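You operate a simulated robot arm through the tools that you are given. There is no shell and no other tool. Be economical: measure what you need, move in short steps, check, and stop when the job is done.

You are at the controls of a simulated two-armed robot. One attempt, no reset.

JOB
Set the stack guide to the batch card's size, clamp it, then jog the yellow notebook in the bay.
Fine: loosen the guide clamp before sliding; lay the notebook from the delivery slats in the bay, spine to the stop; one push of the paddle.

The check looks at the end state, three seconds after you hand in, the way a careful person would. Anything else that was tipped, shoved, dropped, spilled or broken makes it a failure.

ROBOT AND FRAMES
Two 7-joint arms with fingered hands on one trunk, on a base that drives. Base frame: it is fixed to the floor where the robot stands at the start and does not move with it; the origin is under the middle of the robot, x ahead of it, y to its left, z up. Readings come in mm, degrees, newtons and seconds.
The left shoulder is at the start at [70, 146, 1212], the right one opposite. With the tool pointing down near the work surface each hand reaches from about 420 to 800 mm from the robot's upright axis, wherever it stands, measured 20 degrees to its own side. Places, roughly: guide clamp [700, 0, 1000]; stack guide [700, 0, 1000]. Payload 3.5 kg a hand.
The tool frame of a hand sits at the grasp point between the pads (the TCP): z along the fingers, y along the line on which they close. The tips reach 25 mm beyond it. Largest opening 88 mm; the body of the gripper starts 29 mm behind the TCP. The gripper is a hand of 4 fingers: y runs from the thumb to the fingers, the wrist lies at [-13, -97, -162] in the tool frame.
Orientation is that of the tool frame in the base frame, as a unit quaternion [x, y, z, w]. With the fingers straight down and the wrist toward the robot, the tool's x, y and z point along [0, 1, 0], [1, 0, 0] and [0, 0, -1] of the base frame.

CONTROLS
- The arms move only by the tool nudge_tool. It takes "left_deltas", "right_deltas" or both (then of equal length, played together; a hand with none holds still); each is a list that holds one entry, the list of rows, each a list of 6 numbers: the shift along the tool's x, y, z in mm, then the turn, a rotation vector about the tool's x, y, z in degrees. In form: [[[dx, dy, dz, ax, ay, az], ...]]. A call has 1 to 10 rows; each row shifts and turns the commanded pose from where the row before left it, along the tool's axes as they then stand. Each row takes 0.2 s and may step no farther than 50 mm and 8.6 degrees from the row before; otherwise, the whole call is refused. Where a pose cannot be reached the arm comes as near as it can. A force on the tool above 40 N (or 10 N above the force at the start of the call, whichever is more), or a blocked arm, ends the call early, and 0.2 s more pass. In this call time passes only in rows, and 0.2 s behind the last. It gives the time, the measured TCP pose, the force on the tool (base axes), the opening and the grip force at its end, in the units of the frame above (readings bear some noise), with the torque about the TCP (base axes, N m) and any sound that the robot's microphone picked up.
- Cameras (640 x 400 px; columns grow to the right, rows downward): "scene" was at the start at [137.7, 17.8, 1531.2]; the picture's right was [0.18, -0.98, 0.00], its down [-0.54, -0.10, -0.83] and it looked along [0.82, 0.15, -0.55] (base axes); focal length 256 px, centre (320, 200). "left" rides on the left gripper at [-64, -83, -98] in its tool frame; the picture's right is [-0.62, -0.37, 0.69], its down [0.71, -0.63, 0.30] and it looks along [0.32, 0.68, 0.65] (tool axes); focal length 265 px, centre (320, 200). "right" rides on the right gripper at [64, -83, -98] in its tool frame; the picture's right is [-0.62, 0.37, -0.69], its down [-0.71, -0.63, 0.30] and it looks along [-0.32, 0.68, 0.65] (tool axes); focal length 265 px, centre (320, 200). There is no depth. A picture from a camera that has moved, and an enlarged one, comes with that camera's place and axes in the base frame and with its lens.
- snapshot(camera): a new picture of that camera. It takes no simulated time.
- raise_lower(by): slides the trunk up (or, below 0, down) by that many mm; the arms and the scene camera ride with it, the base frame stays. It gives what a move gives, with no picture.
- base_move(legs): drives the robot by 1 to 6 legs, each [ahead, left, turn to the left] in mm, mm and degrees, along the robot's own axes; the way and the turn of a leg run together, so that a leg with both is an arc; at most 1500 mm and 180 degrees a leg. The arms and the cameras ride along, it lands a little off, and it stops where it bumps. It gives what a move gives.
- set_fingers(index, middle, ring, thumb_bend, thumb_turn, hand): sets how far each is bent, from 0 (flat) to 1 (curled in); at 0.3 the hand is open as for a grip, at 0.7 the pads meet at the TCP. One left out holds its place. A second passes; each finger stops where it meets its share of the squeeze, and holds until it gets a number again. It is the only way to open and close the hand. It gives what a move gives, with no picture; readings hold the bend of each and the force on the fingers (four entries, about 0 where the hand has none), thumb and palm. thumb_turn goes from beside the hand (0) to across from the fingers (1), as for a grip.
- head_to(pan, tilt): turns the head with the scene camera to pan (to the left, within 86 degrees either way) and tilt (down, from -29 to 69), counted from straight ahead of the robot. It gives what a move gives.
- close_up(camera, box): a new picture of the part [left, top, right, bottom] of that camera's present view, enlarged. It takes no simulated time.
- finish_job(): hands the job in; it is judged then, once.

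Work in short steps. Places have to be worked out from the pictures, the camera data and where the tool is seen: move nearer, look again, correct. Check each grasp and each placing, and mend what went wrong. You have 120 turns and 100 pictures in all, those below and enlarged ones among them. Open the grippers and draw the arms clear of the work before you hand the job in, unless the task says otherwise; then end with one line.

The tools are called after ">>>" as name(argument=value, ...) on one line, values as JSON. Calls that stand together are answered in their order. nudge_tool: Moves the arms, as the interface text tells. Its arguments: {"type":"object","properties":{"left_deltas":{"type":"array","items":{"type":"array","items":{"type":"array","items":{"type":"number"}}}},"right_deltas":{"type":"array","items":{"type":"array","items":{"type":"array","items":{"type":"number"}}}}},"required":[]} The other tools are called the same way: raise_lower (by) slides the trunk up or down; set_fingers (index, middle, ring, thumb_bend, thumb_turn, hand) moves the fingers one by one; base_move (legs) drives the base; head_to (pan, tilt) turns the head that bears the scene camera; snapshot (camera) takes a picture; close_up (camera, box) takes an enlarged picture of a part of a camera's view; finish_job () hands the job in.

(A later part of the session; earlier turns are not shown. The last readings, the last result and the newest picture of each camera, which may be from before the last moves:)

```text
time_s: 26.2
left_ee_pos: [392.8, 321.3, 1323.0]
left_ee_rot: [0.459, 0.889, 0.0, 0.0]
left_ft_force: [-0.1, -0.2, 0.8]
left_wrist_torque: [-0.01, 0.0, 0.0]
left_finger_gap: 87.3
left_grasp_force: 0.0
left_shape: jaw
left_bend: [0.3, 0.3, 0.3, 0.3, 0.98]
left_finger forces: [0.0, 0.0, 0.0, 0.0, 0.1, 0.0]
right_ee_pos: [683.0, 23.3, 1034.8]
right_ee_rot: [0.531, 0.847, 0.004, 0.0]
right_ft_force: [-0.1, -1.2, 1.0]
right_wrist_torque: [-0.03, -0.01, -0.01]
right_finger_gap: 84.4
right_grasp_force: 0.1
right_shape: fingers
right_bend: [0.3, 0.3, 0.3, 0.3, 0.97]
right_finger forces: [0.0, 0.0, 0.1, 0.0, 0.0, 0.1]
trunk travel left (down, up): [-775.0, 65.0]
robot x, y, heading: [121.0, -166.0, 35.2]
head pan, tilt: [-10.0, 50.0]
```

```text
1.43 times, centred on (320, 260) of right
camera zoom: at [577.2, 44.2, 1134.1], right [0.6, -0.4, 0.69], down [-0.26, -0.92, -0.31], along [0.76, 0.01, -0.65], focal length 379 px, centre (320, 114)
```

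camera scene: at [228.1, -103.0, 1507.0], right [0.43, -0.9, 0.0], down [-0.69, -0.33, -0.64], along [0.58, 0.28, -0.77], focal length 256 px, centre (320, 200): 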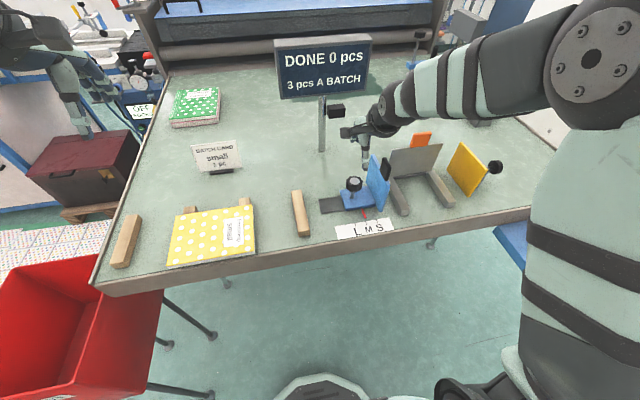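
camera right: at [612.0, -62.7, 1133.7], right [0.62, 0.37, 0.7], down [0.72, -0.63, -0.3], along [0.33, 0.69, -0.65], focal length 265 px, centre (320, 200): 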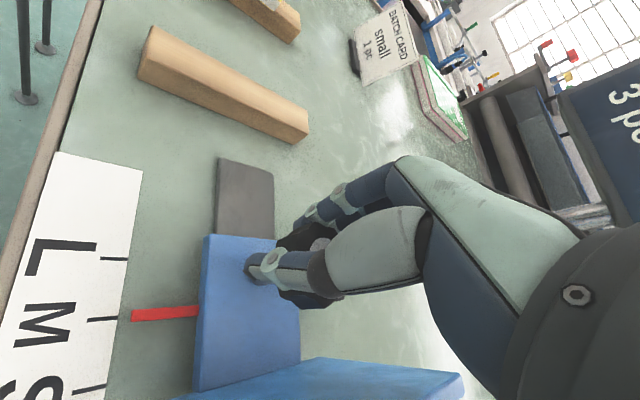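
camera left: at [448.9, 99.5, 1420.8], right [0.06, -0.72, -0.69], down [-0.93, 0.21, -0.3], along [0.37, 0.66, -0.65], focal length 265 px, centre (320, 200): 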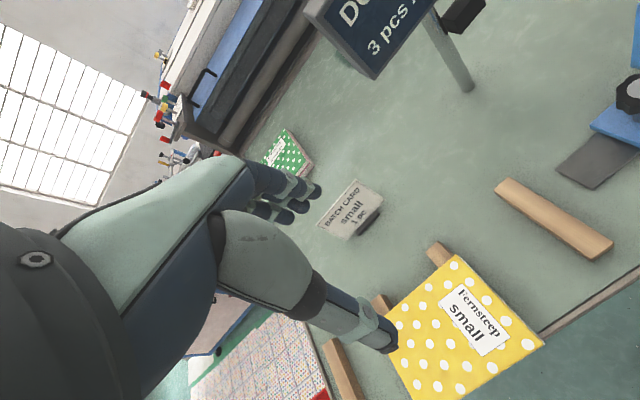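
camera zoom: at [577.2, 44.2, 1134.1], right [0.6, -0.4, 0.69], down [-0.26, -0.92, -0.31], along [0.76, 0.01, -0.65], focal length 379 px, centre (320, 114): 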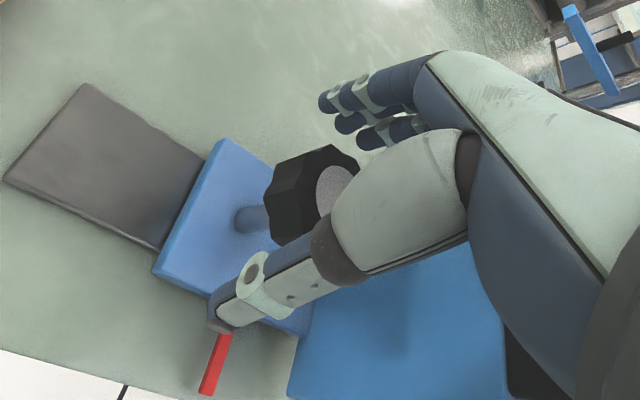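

The knob centre works out at about (688, 18). I centre on it, grip, and turn counterclockwise again.

>>> nudge_tool(right_deltas=[[[-6, 2, 3, 0, 0, 0], [0, 0, 0, 0, 0, 0]]])

>>> set_fingers(hand="right", index=0.75, middle=0.75, ring=0.75, thumb_bend=0.75)

>>> close_up(camera="right", box=[160, 120, 480, 400])

>>> nudge_tool(right_deltas=[[[0, 0, 0, 0, 0, -8], [0, 0, 0, 0, 0, -8], [0, 0, 0, 0, 0, -8], [0, 0, 0, 0, 0, -8], [0, 0, 0, 0, 0, -8], [0, 0, 0, 0, 0, -8], [0, 0, 0, 0, 0, -8], [0, 0, 0, 0, 0, -8], [0, 0, 0, 0, 0, 0]]])

>>> close_up(camera="right", box=[160, 120, 480, 400])

```text
time_s: 26.8
left_ee_pos: [393.7, 321.1, 1322.5]
left_ee_rot: [0.459, 0.888, 0.0, 0.0]
left_ft_force: [0.4, -0.2, -0.7]
left_wrist_torque: [0.0, -0.02, 0.0]
left_finger_gap: 87.5
left_grasp_force: 0.0
left_shape: jaw
left_bend: [0.3, 0.3, 0.3, 0.3, 0.98]
left_finger forces: [0.1, 0.0, 0.1, 0.0, 0.0, 0.1]
right_ee_pos: [685.9, 18.4, 1032.2]
right_ee_rot: [0.531, 0.847, 0.003, 0.001]
right_ft_force: [0.9, -0.2, -0.1]
right_wrist_torque: [0.0, -0.01, 0.03]
right_finger_gap: 84.5
right_grasp_force: 0.1
right_shape: fingers
right_bend: [0.3, 0.3, 0.3, 0.3, 0.97]
right_finger forces: [0.1, 0.1, 0.0, 0.1, 0.0, 0.1]
trunk travel left (down, up): [-775.0, 65.0]
robot x, y, heading: [117.0, -168.3, 35.5]
head pan, tilt: [-10.0, 50.0]
```

```text
time_s: 27.8
left_ee_pos: [395.0, 320.5, 1324.4]
left_ee_rot: [0.459, 0.889, 0.0, -0.001]
left_ft_force: [-0.4, -0.2, 0.7]
left_wrist_torque: [-0.01, 0.02, -0.03]
left_finger_gap: 87.7
left_grasp_force: 0.1
left_shape: jaw
left_bend: [0.3, 0.3, 0.3, 0.3, 0.98]
left_finger forces: [0.0, 0.0, 0.1, 0.0, 0.0, 0.1]
right_ee_pos: [684.8, 16.8, 1030.1]
right_ee_rot: [0.531, 0.847, 0.003, 0.0]
right_ft_force: [-0.2, -3.8, -9.5]
right_wrist_torque: [-0.06, 0.19, 0.04]
right_finger_gap: 28.9
right_grasp_force: 24.7
right_shape: fingers
right_bend: [0.58, 0.62, 0.67, 0.57, 0.94]
right_finger forces: [8.7, 10.1, 7.8, 0.0, 23.7, 0.0]
trunk travel left (down, up): [-775.0, 65.0]
robot x, y, heading: [118.4, -167.7, 35.6]
head pan, tilt: [-10.0, 50.0]
```

```text
1.43 times, centred on (320, 260) of right
camera zoom: at [582.3, 38.4, 1129.8], right [0.6, -0.4, 0.69], down [-0.26, -0.92, -0.31], along [0.76, 0.01, -0.65], focal length 379 px, centre (320, 114)
```

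zoom: 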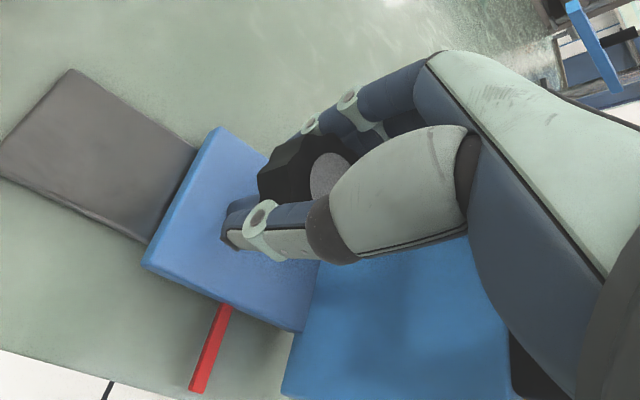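

```text
time_s: 29.8
left_ee_pos: [389.9, 319.1, 1324.3]
left_ee_rot: [0.459, 0.888, 0.0, 0.0]
left_ft_force: [0.1, -0.4, 0.6]
left_wrist_torque: [0.0, 0.01, 0.01]
left_finger_gap: 87.7
left_grasp_force: 0.0
left_shape: jaw
left_bend: [0.3, 0.3, 0.3, 0.3, 0.98]
left_finger forces: [0.0, 0.1, 0.1, 0.1, 0.0, 0.0]
right_ee_pos: [681.7, 15.1, 1031.6]
right_ee_rot: [0.002, 1.0, 0.001, 0.002]
right_ft_force: [-16.8, -10.3, -15.5]
right_wrist_torque: [-2.11, -3.51, -1.98]
right_finger_gap: 30.5
right_grasp_force: 29.4
right_shape: fingers
right_bend: [0.62, 0.65, 0.71, 0.54, 0.96]
right_finger forces: [5.6, 12.8, 9.0, 0.0, 31.2, 0.0]
trunk travel left (down, up): [-775.0, 65.0]
robot x, y, heading: [117.5, -171.0, 35.3]
head pan, tilt: [-10.0, 50.0]
```

```text
1.43 times, centred on (320, 260) of right
camera zoom: at [616.7, -67.7, 1131.4], right [0.62, 0.37, 0.7], down [0.71, -0.63, -0.3], along [0.33, 0.68, -0.65], focal length 379 px, centre (320, 114)
```

zoom: 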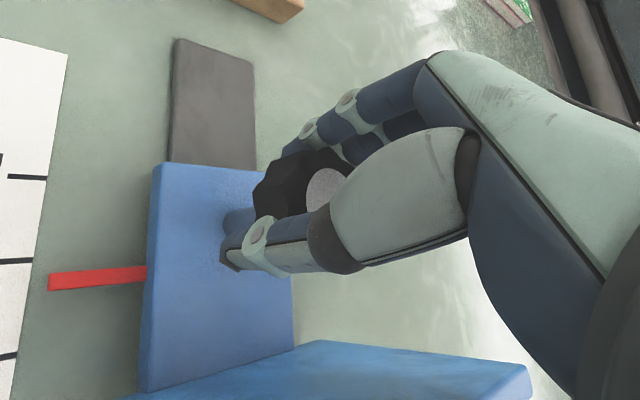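

The torque rose to about 2 N·m, so the knob seems to have reached the loose end. I test the slide again.

>>> nudge_tool(right_deltas=[[[0, 0, 0, 0, 0, 6], [-3, -4, 0, 0, 0, 0], [-3, -4, 0, 0, 0, 0], [0, 0, 0, 0, 0, 0]]])

>>> close_up(camera="right", box=[0, 130, 400, 400])

```text
time_s: 30.8
left_ee_pos: [394.0, 323.5, 1321.8]
left_ee_rot: [0.459, 0.889, -0.001, 0.0]
left_ft_force: [-0.3, -1.2, -0.8]
left_wrist_torque: [0.01, 0.0, 0.0]
left_finger_gap: 87.4
left_grasp_force: 0.1
left_shape: jaw
left_bend: [0.3, 0.3, 0.3, 0.3, 0.98]
left_finger forces: [0.0, 0.0, 0.1, 0.1, 0.0, 0.0]
right_ee_pos: [691.3, 10.3, 1031.1]
right_ee_rot: [0.053, 0.999, 0.003, 0.003]
right_ft_force: [-5.0, 0.8, -11.3]
right_wrist_torque: [-2.04, -0.35, 0.35]
right_finger_gap: 30.2
right_grasp_force: 26.1
right_shape: fingers
right_bend: [0.62, 0.66, 0.72, 0.55, 0.91]
right_finger forces: [6.3, 10.6, 5.0, 0.0, 30.3, 0.0]
trunk travel left (down, up): [-775.0, 65.0]
robot x, y, heading: [119.3, -169.4, 35.4]
head pan, tilt: [-10.0, 50.0]
```

```text
1.48 times, centred on (200, 265) of right
camera zoom: at [617.3, -65.1, 1130.6], right [0.65, 0.3, 0.7], down [0.64, -0.7, -0.3], along [0.4, 0.65, -0.65], focal length 393 px, centre (498, 104)
```

zoom: 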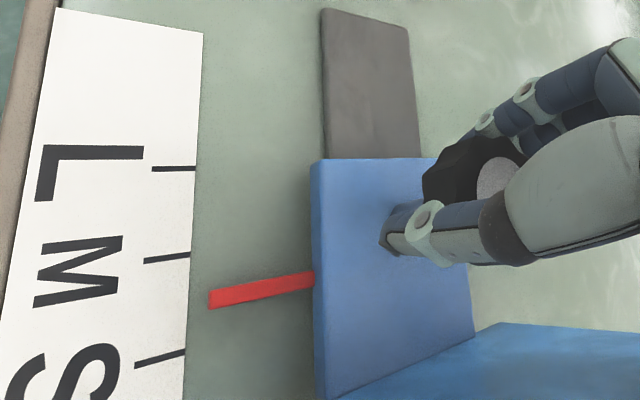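

The guide slides and the pointer is about half way from M to S. I move 14 mm further along the table direction.

>>> nudge_tool(right_deltas=[[[-3.2, -3.4, 0, 0, 0, 0], [-3.2, -3.4, 0, 0, 0, 0], [-3.1, -3.4, 0, 0, 0, 0], [0, 0, 0, 0, 0, 0]]])

>>> close_up(camera="right", box=[0, 130, 400, 400])

>>> close_up(camera="scene", box=[320, 180, 420, 250])

```text
time_s: 31.8
left_ee_pos: [393.6, 323.1, 1323.2]
left_ee_rot: [0.459, 0.888, -0.002, 0.001]
left_ft_force: [-0.4, -0.3, 0.0]
left_wrist_torque: [-0.05, -0.03, -0.02]
left_finger_gap: 87.8
left_grasp_force: 0.1
left_shape: jaw
left_bend: [0.3, 0.3, 0.3, 0.3, 0.98]
left_finger forces: [0.0, 0.1, 0.1, 0.0, 0.0, 0.0]
right_ee_pos: [699.4, -0.9, 1031.4]
right_ee_rot: [0.053, 0.999, 0.003, 0.004]
right_ft_force: [-2.3, 3.7, -3.3]
right_wrist_torque: [-2.65, -0.59, 0.38]
right_finger_gap: 29.7
right_grasp_force: 25.5
right_shape: fingers
right_bend: [0.62, 0.66, 0.72, 0.55, 0.92]
right_finger forces: [6.3, 10.5, 5.8, 0.1, 28.8, 0.1]
trunk travel left (down, up): [-775.0, 65.0]
robot x, y, heading: [116.6, -167.1, 35.3]
head pan, tilt: [-10.0, 50.0]
```

```text
1.48 times, centred on (200, 265) of right
camera zoom: at [625.0, -76.3, 1130.3], right [0.65, 0.3, 0.7], down [0.65, -0.7, -0.3], along [0.4, 0.65, -0.65], focal length 393 px, centre (498, 104)
```

zoom: 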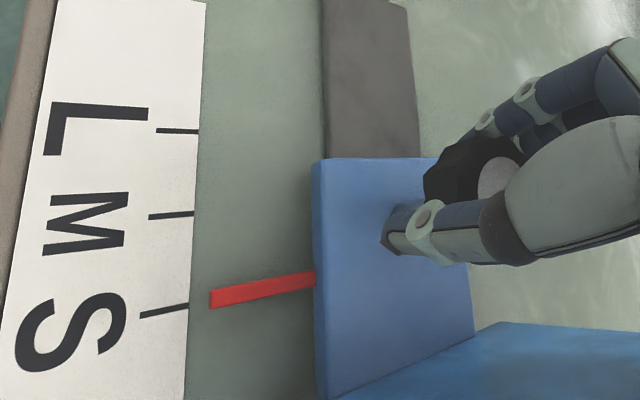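

```text
5.71 times, centred on (370, 215) of scene
camera zoom: at [228.6, -101.6, 1507.0], right [0.43, -0.9, 0.0], down [-0.69, -0.33, -0.64], along [0.58, 0.27, -0.77], focal length 1462 px, centre (34, 114)
```

zoom: 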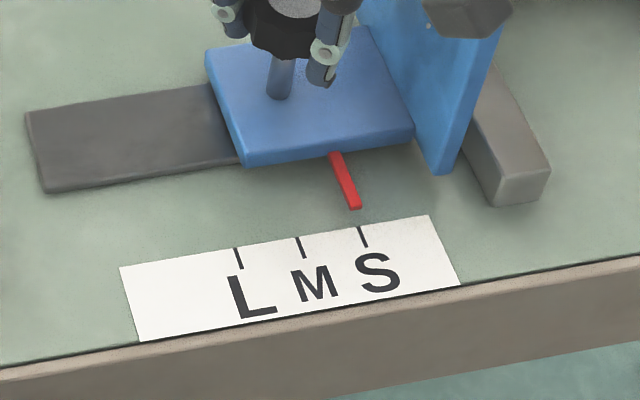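

Allowing for the pointer's height above the table, both views put it about 1.9 mm short of S. I add that, then look again before clamping.

>>> nudge_tool(right_deltas=[[[-1.3, -1.4, 0, 0, 0, 0], [0, 0, 0, 0, 0, 0]]])

>>> close_up(camera="right", box=[40, 250, 240, 380])

>>> close_up(camera="scene", box=[350, 190, 400, 230])

```text
time_s: 32.4
left_ee_pos: [393.2, 325.0, 1320.3]
left_ee_rot: [0.458, 0.889, -0.001, 0.001]
left_ft_force: [-0.1, -0.5, 0.2]
left_wrist_torque: [0.01, 0.02, -0.01]
left_finger_gap: 87.7
left_grasp_force: 0.1
left_shape: jaw
left_bend: [0.3, 0.3, 0.3, 0.3, 0.98]
left_finger forces: [0.1, 0.2, 0.0, 0.0, 0.0, 0.1]
right_ee_pos: [699.8, -0.9, 1029.6]
right_ee_rot: [0.053, 0.999, 0.002, 0.003]
right_ft_force: [-4.5, 8.1, -5.3]
right_wrist_torque: [-2.5, -1.06, -0.07]
right_finger_gap: 29.6
right_grasp_force: 25.6
right_shape: fingers
right_bend: [0.62, 0.66, 0.72, 0.55, 0.92]
right_finger forces: [6.3, 10.5, 7.1, 0.1, 27.9, 0.0]
trunk travel left (down, up): [-775.0, 65.0]
robot x, y, heading: [119.3, -167.0, 35.6]
head pan, tilt: [-10.0, 50.0]
```

```text
3.08 times, centred on (140, 315) of right
camera zoom: at [625.2, -77.1, 1130.5], right [0.65, 0.3, 0.7], down [0.65, -0.7, -0.3], along [0.4, 0.65, -0.65], focal length 817 px, centre (874, -154)
```

zoom: 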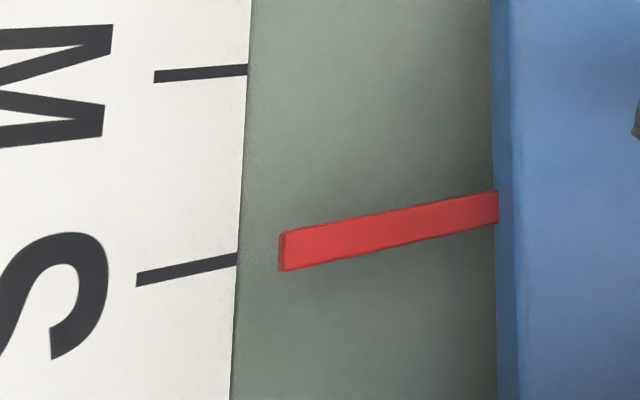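

```text
10.00 times, centred on (375, 210) of scene
camera zoom: at [228.1, -100.6, 1506.9], right [0.43, -0.9, 0.0], down [-0.69, -0.33, -0.64], along [0.58, 0.27, -0.77], focal length 2559 px, centre (-230, 100)
```

zoom: 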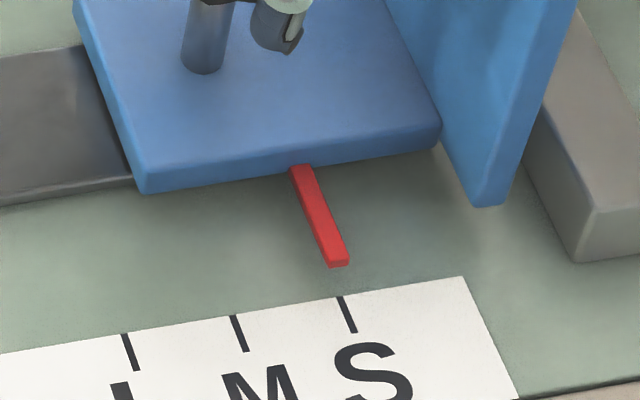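

The pointer is now within about 1 mm of S in both views. I turn the knob clockwise to clamp.

>>> nudge_tool(right_deltas=[[[0, 0, 0, 0, 0, 8], [0, 0, 0, 0, 0, 8], [0, 0, 0, 0, 0, 8], [0, 0, 0, 0, 0, 8], [0, 0, 0, 0, 0, 8], [0, 0, 0, 0, 0, 8], [0, 0, 0, 0, 0, 8], [0, 0, 0, 0, 0, 8], [0, 0, 0, 0, 0, 0]]])

>>> close_up(camera="scene", box=[350, 190, 400, 230])

>>> snapshot(camera="right")

```text
time_s: 34.4
left_ee_pos: [395.1, 320.2, 1322.0]
left_ee_rot: [0.459, 0.888, 0.0, 0.0]
left_ft_force: [-0.4, 0.2, -0.4]
left_wrist_torque: [-0.01, 0.04, 0.03]
left_finger_gap: 87.6
left_grasp_force: 0.1
left_shape: jaw
left_bend: [0.3, 0.3, 0.3, 0.3, 0.98]
left_finger forces: [0.0, 0.0, 0.0, 0.1, 0.1, 0.1]
right_ee_pos: [700.8, -2.9, 1029.6]
right_ee_rot: [0.575, 0.818, 0.004, 0.0]
right_ft_force: [7.4, 2.0, 0.1]
right_wrist_torque: [-0.11, -0.15, 0.04]
right_finger_gap: 28.2
right_grasp_force: 25.4
right_shape: fingers
right_bend: [0.57, 0.62, 0.72, 0.59, 0.92]
right_finger forces: [9.4, 9.8, 9.9, 0.0, 21.2, 0.0]
trunk travel left (down, up): [-775.0, 65.0]
robot x, y, heading: [117.4, -165.4, 35.4]
head pan, tilt: [-10.0, 50.0]
```

```text
10.00 times, centred on (375, 210) of scene
camera zoom: at [231.2, -104.0, 1506.9], right [0.43, -0.9, 0.0], down [-0.69, -0.33, -0.64], along [0.58, 0.28, -0.77], focal length 2559 px, centre (-230, 100)
```

zoom: 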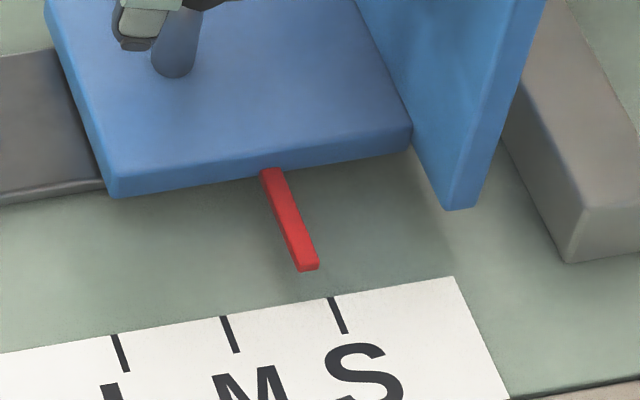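

```text
61 pictures are left
camera right: at [600.1, 29.1, 1130.4], right [0.55, -0.46, 0.69], down [-0.35, -0.88, -0.31], along [0.76, -0.07, -0.65], focal length 265 px, centre (320, 200)
```

right: 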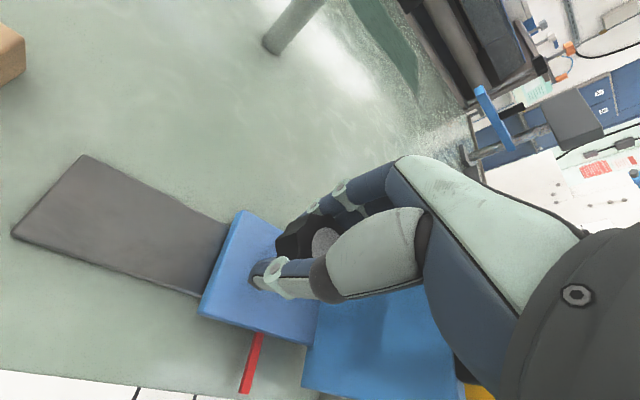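

Turning dragged the guide about 5 mm left, so it is not clamped yet and my rotation centre is off the knob axis. I open and measure where the knob sits relative to the hand.

>>> set_fingers(hand="right", index=0.3, middle=0.3, ring=0.3, thumb_bend=0.3)

>>> close_up(camera="right", box=[160, 120, 480, 400])

>>> close_up(camera="scene", box=[320, 150, 420, 230])

```text
time_s: 35.4
left_ee_pos: [392.5, 321.6, 1322.8]
left_ee_rot: [0.459, 0.889, 0.001, 0.001]
left_ft_force: [0.3, 0.2, -0.1]
left_wrist_torque: [0.02, 0.01, -0.01]
left_finger_gap: 87.5
left_grasp_force: 0.0
left_shape: jaw
left_bend: [0.3, 0.3, 0.3, 0.3, 0.98]
left_finger forces: [0.1, 0.0, 0.0, 0.1, 0.0, 0.0]
right_ee_pos: [699.9, -4.1, 1031.4]
right_ee_rot: [0.575, 0.818, 0.003, 0.0]
right_ft_force: [0.6, 0.6, 0.3]
right_wrist_torque: [0.01, 0.02, 0.0]
right_finger_gap: 84.5
right_grasp_force: 0.0
right_shape: fingers
right_bend: [0.3, 0.3, 0.3, 0.3, 0.97]
right_finger forces: [0.0, 0.1, 0.0, 0.1, 0.0, 0.0]
trunk travel left (down, up): [-775.0, 65.0]
robot x, y, heading: [121.0, -167.4, 35.3]
head pan, tilt: [-10.0, 50.0]
```

```text
1.43 times, centred on (320, 260) of right
camera zoom: at [598.2, 28.6, 1130.9], right [0.55, -0.46, 0.69], down [-0.35, -0.88, -0.31], along [0.76, -0.07, -0.65], focal length 379 px, centre (320, 114)
```

zoom: 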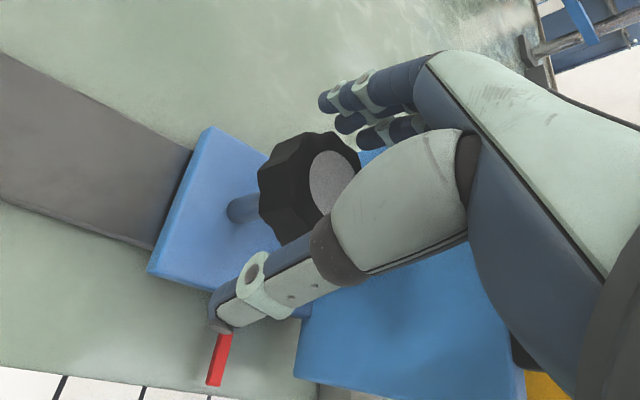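

```text
5.00 times, centred on (370, 190) of scene
camera zoom: at [228.6, -104.0, 1507.0], right [0.43, -0.9, 0.0], down [-0.69, -0.33, -0.64], along [0.58, 0.28, -0.77], focal length 1280 px, centre (70, 250)
```

zoom: 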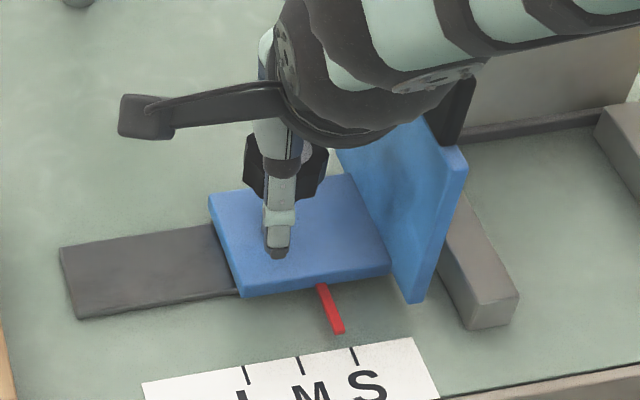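

The knob axis is at about (700, -6) with its top nearer z 1035. I wind the open hand back counterclockwise, centre on the knob and regrip.

>>> nudge_tool(right_deltas=[[[0, 0, 0, 0, 0, -8], [0, 0, 0, 0, 0, -8], [0, 0, 0, 0, 0, -8], [0, 0, 0, 0, 0, -8], [0, 0, 0, 0, 0, -8], [0, 0, 0, 0, 0, -8], [0, 0, 0, 0, 0, -8], [0, 0, 0, 0, 0, -8], [-0.8, -2.3, 0, 0, 0, 0], [0, 0, 0, 0, 0, 0]]])

>>> close_up(camera="right", box=[0, 130, 400, 400])

>>> set_fingers(hand="right", index=0.75, middle=0.75, ring=0.75, thumb_bend=0.75)

>>> close_up(camera="right", box=[0, 130, 400, 400])

```text
time_s: 37.6
left_ee_pos: [388.5, 321.1, 1323.1]
left_ee_rot: [0.459, 0.888, 0.0, 0.001]
left_ft_force: [-0.1, -0.7, 0.2]
left_wrist_torque: [-0.03, 0.02, -0.02]
left_finger_gap: 87.8
left_grasp_force: 0.0
left_shape: jaw
left_bend: [0.3, 0.3, 0.3, 0.3, 0.98]
left_finger forces: [0.0, 0.0, 0.0, 0.0, 0.0, 0.1]
right_ee_pos: [698.4, -5.3, 1034.6]
right_ee_rot: [0.054, 0.999, 0.003, 0.006]
right_ft_force: [-4.1, 1.2, 15.0]
right_wrist_torque: [-1.21, -0.58, -0.27]
right_finger_gap: 84.4
right_grasp_force: 0.0
right_shape: fingers
right_bend: [0.3, 0.3, 0.3, 0.3, 0.97]
right_finger forces: [0.0, 0.0, 0.0, 0.0, 0.1, 0.1]
trunk travel left (down, up): [-775.0, 65.0]
robot x, y, heading: [116.2, -169.9, 35.6]
head pan, tilt: [-10.0, 50.0]
```

```text
1.48 times, centred on (200, 265) of right
camera zoom: at [623.5, -81.2, 1133.1], right [0.65, 0.3, 0.7], down [0.65, -0.7, -0.3], along [0.4, 0.65, -0.64], focal length 393 px, centre (498, 104)
```

zoom: 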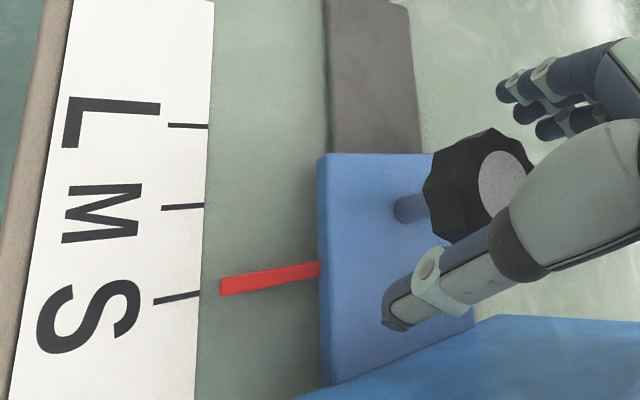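

```text
time_s: 38.6
left_ee_pos: [389.3, 322.4, 1323.2]
left_ee_rot: [0.459, 0.888, 0.0, 0.001]
left_ft_force: [0.6, 0.0, 0.0]
left_wrist_torque: [0.01, 0.01, -0.02]
left_finger_gap: 87.4
left_grasp_force: 0.1
left_shape: jaw
left_bend: [0.3, 0.3, 0.3, 0.3, 0.98]
left_finger forces: [0.0, 0.1, 0.0, 0.0, 0.1, 0.0]
right_ee_pos: [699.0, -4.7, 1033.3]
right_ee_rot: [0.053, 0.999, 0.003, 0.005]
right_ft_force: [-1.3, 2.8, 20.2]
right_wrist_torque: [-2.58, -1.18, -0.45]
right_finger_gap: 32.0
right_grasp_force: 21.3
right_shape: fingers
right_bend: [0.6, 0.62, 0.71, 0.55, 0.95]
right_finger forces: [6.4, 7.8, 7.2, 0.0, 21.6, 0.0]
trunk travel left (down, up): [-775.0, 65.0]
robot x, y, heading: [120.9, -168.2, 35.6]
head pan, tilt: [-10.0, 50.0]
```

```text
1.48 times, centred on (200, 265) of right
camera zoom: at [623.5, -80.9, 1132.9], right [0.65, 0.3, 0.7], down [0.65, -0.7, -0.3], along [0.4, 0.65, -0.65], focal length 393 px, centre (498, 104)
```

zoom: 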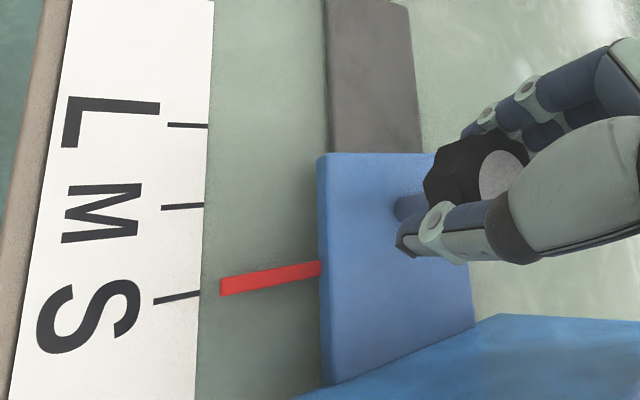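

The upward force shows the palm resting on the guide plate at this heading. The pointer is about 1.5 mm short of S. I raise 3 mm, push 1.5 mm, and turn clockwise again to tighten.

>>> nudge_tool(right_deltas=[[[-1, -1.1, -3, 0, 0, 0], [0, 0, 0, 0, 0, 8], [0, 0, 0, 0, 0, 8], [0, 0, 0, 0, 0, 8], [0, 0, 0, 0, 0, 8], [0, 0, 0, 0, 0, 8], [0, 0, 0, 0, 0, 8], [0, 0, 0, 0, 0, 8], [0, 0, 0, 0, 0, 0]]])

>>> close_up(camera="scene", box=[350, 190, 400, 230])

>>> close_up(camera="right", box=[120, 190, 420, 400])

```text
time_s: 40.6
left_ee_pos: [396.4, 319.9, 1322.0]
left_ee_rot: [0.458, 0.889, 0.0, -0.002]
left_ft_force: [0.0, 0.4, 1.0]
left_wrist_torque: [0.01, 0.02, 0.02]
left_finger_gap: 87.8
left_grasp_force: 0.0
left_shape: jaw
left_bend: [0.3, 0.3, 0.3, 0.3, 0.98]
left_finger forces: [0.0, 0.0, 0.0, 0.0, 0.1, 0.0]
right_ee_pos: [703.9, -7.7, 1033.5]
right_ee_rot: [0.517, 0.856, 0.003, 0.001]
right_ft_force: [9.4, -0.8, 0.7]
right_wrist_torque: [-0.07, -0.13, 0.18]
right_finger_gap: 30.4
right_grasp_force: 23.5
right_shape: fingers
right_bend: [0.58, 0.61, 0.73, 0.59, 0.94]
right_finger forces: [9.3, 8.6, 11.5, 0.1, 17.9, 0.0]
trunk travel left (down, up): [-775.0, 65.0]
robot x, y, heading: [115.7, -169.7, 35.4]
head pan, tilt: [-10.0, 50.0]
```

```text
10.00 times, centred on (375, 210) of scene
camera zoom: at [232.0, -104.9, 1506.8], right [0.43, -0.9, 0.0], down [-0.69, -0.33, -0.64], along [0.58, 0.28, -0.77], focal length 2559 px, centre (-230, 100)
```

zoom: 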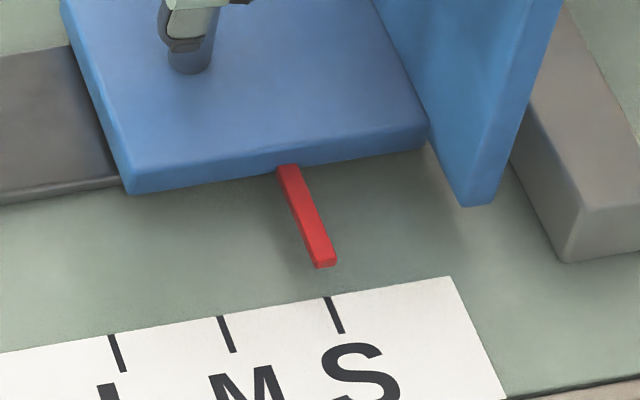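

```text
1.90 times, centred on (270, 295) of right
camera zoom: at [598.8, 10.3, 1133.0], right [0.61, -0.38, 0.69], down [-0.22, -0.92, -0.31], along [0.76, 0.03, -0.65], focal length 506 px, centre (415, 19)
```

zoom: 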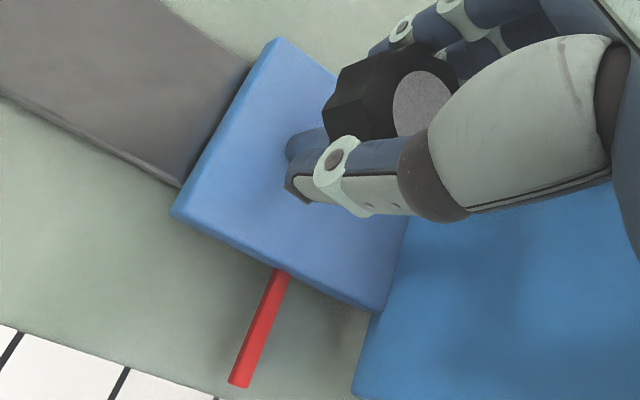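

The pointer reads the same as the good alignment. I test the clamp with a small 4 mm push.

>>> nudge_tool(right_deltas=[[[-4, 0.6, 0, 0, 0, 0], [0, 0, 0, 0, 0, 0]]])

>>> close_up(camera="scene", box=[350, 190, 400, 230])

```text
time_s: 41.2
left_ee_pos: [395.0, 321.8, 1322.9]
left_ee_rot: [0.459, 0.888, -0.001, -0.001]
left_ft_force: [-0.2, -0.1, 0.9]
left_wrist_torque: [-0.04, 0.0, -0.02]
left_finger_gap: 87.3
left_grasp_force: 0.0
left_shape: jaw
left_bend: [0.3, 0.3, 0.3, 0.3, 0.98]
left_finger forces: [0.0, 0.0, 0.0, 0.1, 0.2, 0.1]
right_ee_pos: [703.6, -8.5, 1033.6]
right_ee_rot: [0.515, 0.857, 0.004, 0.001]
right_ft_force: [6.2, 6.0, -0.1]
right_wrist_torque: [0.08, -0.13, 0.16]
right_finger_gap: 31.0
right_grasp_force: 22.6
right_shape: fingers
right_bend: [0.57, 0.61, 0.73, 0.59, 0.94]
right_finger forces: [10.2, 8.1, 8.2, 0.0, 18.5, 0.1]
trunk travel left (down, up): [-775.0, 65.0]
robot x, y, heading: [116.9, -168.0, 35.5]
head pan, tilt: [-10.0, 50.0]
```

```text
10.00 times, centred on (375, 210) of scene
camera zoom: at [230.8, -102.6, 1506.7], right [0.43, -0.9, 0.0], down [-0.69, -0.33, -0.64], along [0.58, 0.28, -0.77], focal length 2559 px, centre (-230, 100)
```

zoom: 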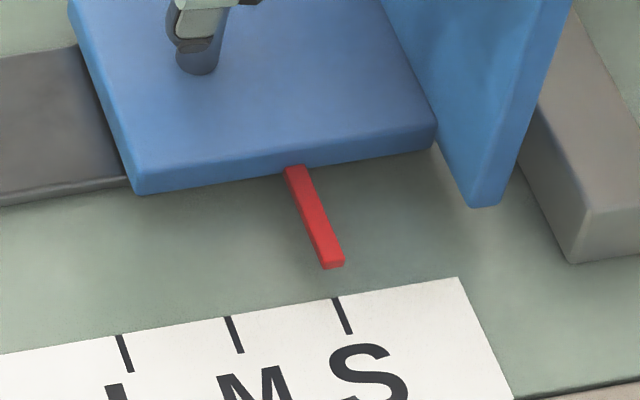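

The guide did not move. I push a bit harder to confirm the clamp holds.

>>> nudge_tool(right_deltas=[[[-4, 0.6, 0, 0, 0, 0], [-3, 0.5, 0, 0, 0, 0], [0, 0, 0, 0, 0, 0]]])

>>> close_up(camera="scene", box=[350, 190, 400, 230])

```text
time_s: 42.0
left_ee_pos: [392.0, 325.9, 1321.8]
left_ee_rot: [0.458, 0.889, -0.002, 0.001]
left_ft_force: [-0.4, -0.3, -0.3]
left_wrist_torque: [0.01, 0.0, -0.02]
left_finger_gap: 87.5
left_grasp_force: 0.0
left_shape: jaw
left_bend: [0.3, 0.3, 0.3, 0.3, 0.98]
left_finger forces: [0.0, 0.0, 0.0, 0.0, 0.1, 0.0]
right_ee_pos: [704.6, -10.3, 1033.3]
right_ee_rot: [0.515, 0.857, 0.002, -0.001]
right_ft_force: [-6.4, 15.4, -6.6]
right_wrist_torque: [0.22, -0.02, 0.07]
right_finger_gap: 31.7
right_grasp_force: 22.6
right_shape: fingers
right_bend: [0.57, 0.62, 0.73, 0.59, 0.91]
right_finger forces: [11.3, 6.1, 5.2, 0.0, 22.0, 0.1]
trunk travel left (down, up): [-775.0, 65.0]
robot x, y, heading: [116.8, -170.3, 35.3]
head pan, tilt: [-10.0, 50.0]
```

```text
10.00 times, centred on (375, 210) of scene
camera zoom: at [228.2, -98.8, 1506.7], right [0.43, -0.9, 0.0], down [-0.69, -0.33, -0.64], along [0.58, 0.27, -0.77], focal length 2559 px, centre (-230, 100)
```

zoom: 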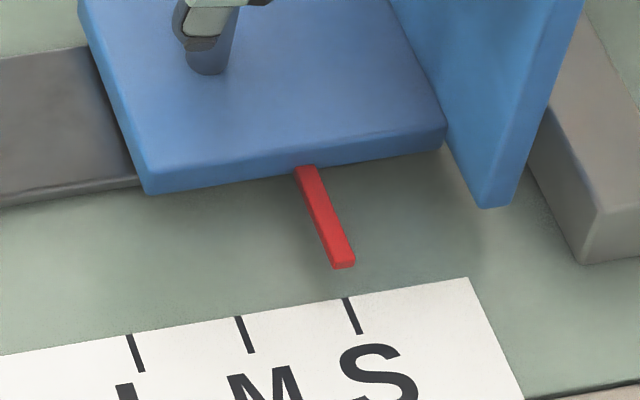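

It holds against about 16 N. I release the push and turn another 24° clockwise to make it firm.

>>> nudge_tool(right_deltas=[[[11, -1.7, 0, 0, 0, 0], [0, 0, 0, 0, 0, 8], [0, 0, 0, 0, 0, 8], [0, 0, 0, 0, 0, 8], [0, 0, 0, 0, 0, 0]]])

>>> close_up(camera="scene", box=[350, 190, 400, 230])

```text
time_s: 43.2
left_ee_pos: [395.8, 321.6, 1322.2]
left_ee_rot: [0.459, 0.888, 0.0, -0.001]
left_ft_force: [-0.7, -1.1, -0.2]
left_wrist_torque: [0.0, -0.01, 0.02]
left_finger_gap: 87.7
left_grasp_force: 0.0
left_shape: jaw
left_bend: [0.3, 0.3, 0.3, 0.3, 0.98]
left_finger forces: [0.0, 0.1, 0.0, 0.0, 0.0, 0.0]
right_ee_pos: [702.7, -6.6, 1033.6]
right_ee_rot: [0.683, 0.73, 0.003, 0.0]
right_ft_force: [6.3, -1.3, -3.7]
right_wrist_torque: [0.0, -0.13, 0.49]
right_finger_gap: 31.4
right_grasp_force: 23.8
right_shape: fingers
right_bend: [0.58, 0.6, 0.73, 0.57, 0.99]
right_finger forces: [9.7, 9.4, 11.2, 0.1, 18.3, 0.0]
trunk travel left (down, up): [-775.0, 65.0]
robot x, y, heading: [115.8, -167.9, 35.3]
head pan, tilt: [-10.0, 50.0]
```

```text
10.00 times, centred on (375, 210) of scene
camera zoom: at [231.9, -104.3, 1506.8], right [0.43, -0.9, 0.0], down [-0.69, -0.33, -0.64], along [0.58, 0.28, -0.77], focal length 2559 px, centre (-230, 100)
```

zoom: 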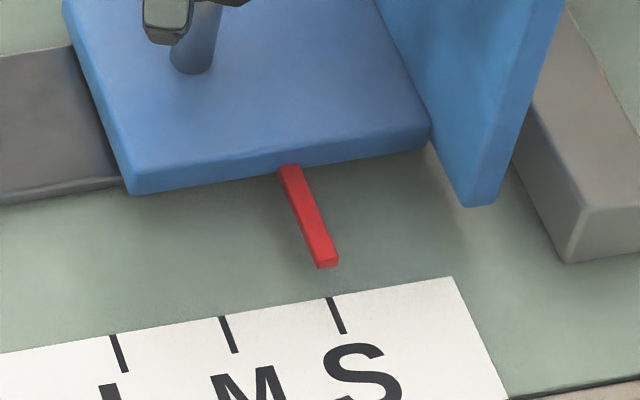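

Still aligned, and the torque shows it tightening. I open the hand, lift clear, and view the pointer from above.

>>> set_fingers(hand="right", index=0.3, middle=0.3, ring=0.3, thumb_bend=0.3)

>>> nudge_tool(right_deltas=[[[0, 0, -30, 0, 0, 0], [0, 0, -30, 0, 0, 0], [0, -30, -30, 0, 0, 0], [0, -30, -30, 0, 0, 0], [0, 0, -30, 0, 0, -8], [0, 0, 0, 0, 0, -8], [0, 0, 0, 0, 0, -8], [0, 0, 0, 0, 0, 0]]])

>>> snapshot(camera="right")

>>> close_up(camera="scene", box=[320, 130, 500, 250])

```text
time_s: 44.2
left_ee_pos: [392.0, 321.3, 1323.4]
left_ee_rot: [0.459, 0.889, 0.0, 0.0]
left_ft_force: [0.7, -0.1, -1.1]
left_wrist_torque: [-0.01, 0.03, 0.03]
left_finger_gap: 87.6
left_grasp_force: 0.1
left_shape: jaw
left_bend: [0.3, 0.3, 0.3, 0.3, 0.98]
left_finger forces: [0.0, 0.1, 0.1, 0.0, 0.0, 0.1]
right_ee_pos: [701.5, -5.9, 1035.2]
right_ee_rot: [0.683, 0.73, 0.004, 0.0]
right_ft_force: [0.6, -0.1, 0.3]
right_wrist_torque: [0.0, 0.0, 0.0]
right_finger_gap: 84.1
right_grasp_force: 0.0
right_shape: fingers
right_bend: [0.3, 0.3, 0.3, 0.3, 0.98]
right_finger forces: [0.1, 0.0, 0.0, 0.0, 0.0, 0.0]
trunk travel left (down, up): [-775.0, 65.0]
robot x, y, heading: [122.0, -167.5, 35.3]
head pan, tilt: [-10.0, 50.0]
```

```text
time_s: 46.0
left_ee_pos: [393.8, 321.2, 1323.9]
left_ee_rot: [0.458, 0.889, 0.0, 0.0]
left_ft_force: [-0.6, 0.4, -0.1]
left_wrist_torque: [0.01, -0.01, -0.01]
left_finger_gap: 87.6
left_grasp_force: 0.0
left_shape: jaw
left_bend: [0.3, 0.3, 0.3, 0.3, 0.98]
left_finger forces: [0.0, 0.1, 0.1, 0.0, 0.0, 0.1]
right_ee_pos: [639.7, -10.3, 1183.1]
right_ee_rot: [0.516, 0.857, 0.005, 0.001]
right_ft_force: [0.6, -0.8, 0.7]
right_wrist_torque: [-0.03, -0.03, -0.03]
right_finger_gap: 84.7
right_grasp_force: 0.1
right_shape: fingers
right_bend: [0.3, 0.3, 0.3, 0.3, 0.98]
right_finger forces: [0.0, 0.1, 0.1, 0.2, 0.0, 0.0]
trunk travel left (down, up): [-775.0, 65.0]
robot x, y, heading: [118.9, -163.7, 35.1]
head pan, tilt: [-10.0, 50.0]
```

```text
51 pictures are left
camera right: at [535.0, 7.3, 1282.4], right [0.61, -0.38, 0.69], down [-0.22, -0.92, -0.31], along [0.76, 0.04, -0.65], focal length 265 px, centre (320, 200)
```

right: 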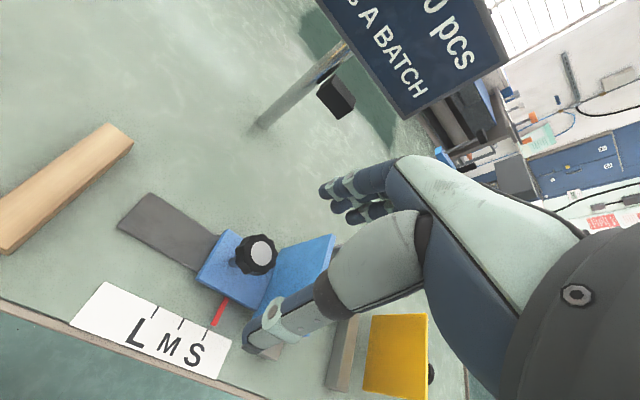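

```text
3.33 times, centred on (410, 190) of scene
camera zoom: at [228.7, -104.0, 1507.0], right [0.43, -0.9, 0.0], down [-0.69, -0.33, -0.64], along [0.58, 0.28, -0.77], focal length 853 px, centre (20, 233)
```

zoom: 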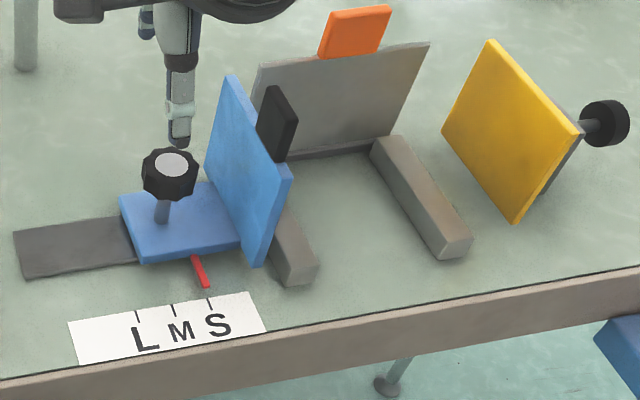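

I zoom in once on the pointer for a final reading.

>>> close_up(camera="right", box=[140, 280, 250, 360])

```text
5.00 times, centred on (195, 320) of right
camera zoom: at [535.0, 7.3, 1282.4], right [0.61, -0.38, 0.69], down [-0.22, -0.92, -0.31], along [0.76, 0.04, -0.65], focal length 1327 px, centre (945, -400)
```

zoom: 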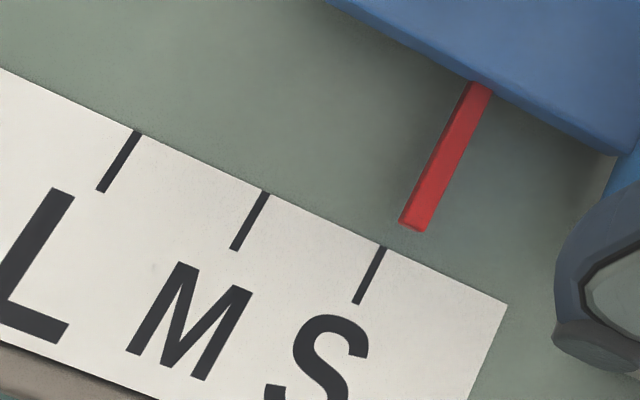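

The guide is at S and clamped. Next is the notebook: its fore-edge overhangs the table front by about 12 mm and it rests on slats. I plan to grip that edge with the left hand held level, thumb underneath. I back the base off and line up.

>>> base_move(legs=[[-150, -90, 1.5]])

>>> nudge_tool(left_deltas=[[[5, 30, 20, 0, 0, 0], [5, 30, 20, 0, 0, 0], [5, 30, 20, 0, 0, 0], [5, 0, 20, 0, 0, 0], [5, 0, 20, 0, 0, 0], [0, 0, 0, 0, 0, 0]]])

>>> head_to(pan=5, tilt=50)

>>> snapshot(camera="scene")

```text
time_s: 47.5
left_ee_pos: [310.9, 167.3, 1320.7]
left_ee_rot: [0.446, 0.895, -0.002, 0.0]
left_ft_force: [0.6, 0.9, 0.3]
left_wrist_torque: [-0.01, 0.03, -0.02]
left_finger_gap: 87.6
left_grasp_force: 0.1
left_shape: jaw
left_bend: [0.3, 0.3, 0.3, 0.3, 0.98]
left_finger forces: [0.0, 0.1, 0.0, 0.0, 0.0, 0.1]
right_ee_pos: [568.1, -157.1, 1181.1]
right_ee_rot: [0.504, 0.864, 0.003, 0.001]
right_ft_force: [0.0, 0.6, 0.6]
right_wrist_torque: [0.01, -0.01, -0.02]
right_finger_gap: 84.5
right_grasp_force: 0.1
right_shape: fingers
right_bend: [0.3, 0.3, 0.3, 0.3, 0.98]
right_finger forces: [0.0, 0.0, 0.1, 0.0, 0.0, 0.1]
trunk travel left (down, up): [-775.0, 65.0]
robot x, y, heading: [48.9, -334.5, 36.9]
head pan, tilt: [-10.0, 50.0]
```

```text
time_s: 48.9
left_ee_pos: [368.7, 239.1, 1221.9]
left_ee_rot: [0.445, 0.895, 0.001, 0.001]
left_ft_force: [0.7, 0.6, 0.0]
left_wrist_torque: [-0.01, 0.05, 0.01]
left_finger_gap: 87.9
left_grasp_force: 0.1
left_shape: jaw
left_bend: [0.3, 0.3, 0.3, 0.3, 0.98]
left_finger forces: [0.0, 0.0, 0.0, 0.1, 0.0, 0.0]
right_ee_pos: [566.0, -160.8, 1182.8]
right_ee_rot: [0.504, 0.864, 0.004, 0.0]
right_ft_force: [0.0, -0.1, -0.7]
right_wrist_torque: [0.01, 0.0, -0.01]
right_finger_gap: 84.2
right_grasp_force: 0.0
right_shape: fingers
right_bend: [0.3, 0.3, 0.3, 0.3, 0.98]
right_finger forces: [0.0, 0.0, 0.0, 0.1, 0.1, 0.0]
trunk travel left (down, up): [-775.0, 65.0]
robot x, y, heading: [50.5, -330.4, 36.8]
head pan, tilt: [-10.0, 50.0]
```

```text
time_s: 49.7
left_ee_pos: [368.2, 238.7, 1223.2]
left_ee_rot: [0.446, 0.895, 0.0, -0.001]
left_ft_force: [-0.3, 0.2, 0.2]
left_wrist_torque: [0.0, 0.01, -0.03]
left_finger_gap: 87.8
left_grasp_force: 0.1
left_shape: jaw
left_bend: [0.3, 0.3, 0.3, 0.3, 0.98]
left_finger forces: [0.0, 0.0, 0.0, 0.0, 0.0, 0.0]
right_ee_pos: [566.3, -159.6, 1183.2]
right_ee_rot: [0.504, 0.864, 0.006, 0.001]
right_ft_force: [0.3, -0.9, 0.3]
right_wrist_torque: [-0.02, 0.01, 0.01]
right_finger_gap: 84.4
right_grasp_force: 0.0
right_shape: fingers
right_bend: [0.3, 0.3, 0.3, 0.3, 0.98]
right_finger forces: [0.1, 0.1, 0.0, 0.0, 0.0, 0.1]
trunk travel left (down, up): [-775.0, 65.0]
robot x, y, heading: [49.6, -331.9, 37.1]
head pan, tilt: [5.0, 50.0]
```

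```text
48 pictures are left
camera scene: at [146.2, -249.1, 1507.0], right [0.67, -0.74, 0.0], down [-0.57, -0.51, -0.64], along [0.48, 0.43, -0.77], focal length 256 px, centre (320, 200)
```

scene: 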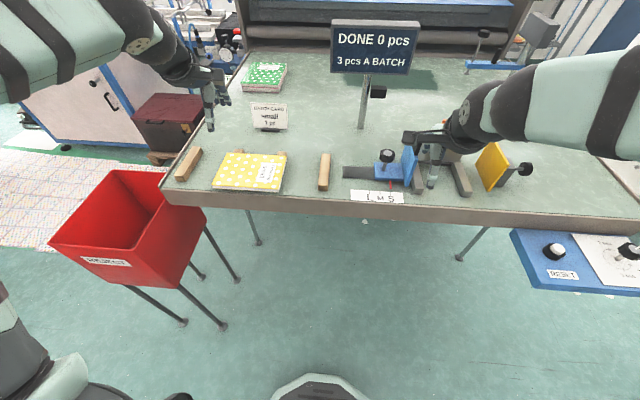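

I drove right instead of left. I correct by 90 mm to the left, then pitch the left hand level while shifting it over the notebook's centre line.

>>> base_move(legs=[[0, 90, 0]])

>>> nudge_tool(left_deltas=[[[-10, 0, 0, -8.5, 0, 0], [-10, 0, 0, -8.5, 0, 0], [-10, 0, 0, -8.5, 0, 0], [-10, 0, 0, -8.5, 0, 0], [-10, 0, 0, -8.5, 0, 0], [-10, 0, 0, -8.5, 0, 0], [-10, 0, 0, -8.5, 0, 0], [-10, 0, 0, -8.5, 0, 0], [-10, 0, 0, -8.5, 0, 0], [-10, 0, 0, -8.5, 0, 0]]])

>>> snapshot(camera="scene")

```text
time_s: 50.8
left_ee_pos: [316.6, 307.0, 1223.5]
left_ee_rot: [0.447, 0.894, 0.001, -0.002]
left_ft_force: [0.1, 0.1, -0.4]
left_wrist_torque: [-0.01, 0.01, 0.01]
left_finger_gap: 87.8
left_grasp_force: 0.0
left_shape: jaw
left_bend: [0.3, 0.3, 0.3, 0.3, 0.98]
left_finger forces: [0.0, 0.0, 0.0, 0.0, 0.1, 0.1]
right_ee_pos: [514.8, -92.6, 1181.2]
right_ee_rot: [0.505, 0.863, 0.004, -0.001]
right_ft_force: [-0.1, -0.6, 0.3]
right_wrist_torque: [0.03, 0.05, -0.02]
right_finger_gap: 84.6
right_grasp_force: 0.1
right_shape: fingers
right_bend: [0.3, 0.3, 0.3, 0.3, 0.98]
right_finger forces: [0.0, 0.1, 0.1, 0.0, 0.1, 0.1]
trunk travel left (down, up): [-775.0, 65.0]
robot x, y, heading: [-4.4, -257.6, 37.0]
head pan, tilt: [5.0, 50.0]
```

```text
time_s: 53.0
left_ee_pos: [375.2, 230.3, 1221.7]
left_ee_rot: [0.329, 0.659, 0.605, 0.303]
left_ft_force: [-0.3, 0.0, -0.4]
left_wrist_torque: [-0.01, -0.01, 0.03]
left_finger_gap: 87.7
left_grasp_force: 0.1
left_shape: jaw
left_bend: [0.3, 0.3, 0.3, 0.3, 0.98]
left_finger forces: [0.1, 0.0, 0.0, 0.0, 0.0, 0.0]
right_ee_pos: [513.7, -87.7, 1183.0]
right_ee_rot: [0.505, 0.863, 0.004, 0.001]
right_ft_force: [0.0, 1.0, 0.3]
right_wrist_torque: [0.0, 0.02, 0.0]
right_finger_gap: 84.4
right_grasp_force: 0.0
right_shape: fingers
right_bend: [0.3, 0.3, 0.3, 0.3, 0.98]
right_finger forces: [0.1, 0.0, 0.0, 0.1, 0.0, 0.0]
trunk travel left (down, up): [-775.0, 65.0]
robot x, y, heading: [-4.8, -261.9, 37.2]
head pan, tilt: [5.0, 50.0]
```

```text
47 pictures are left
camera scene: at [93.4, -176.4, 1506.9], right [0.67, -0.74, 0.0], down [-0.57, -0.51, -0.64], along [0.48, 0.43, -0.77], focal length 256 px, centre (320, 200)
```

scene: 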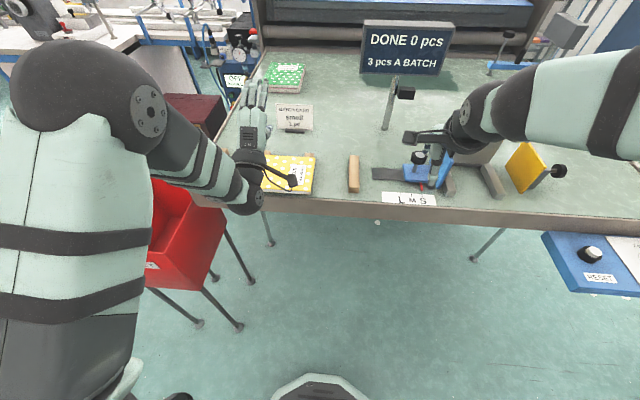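

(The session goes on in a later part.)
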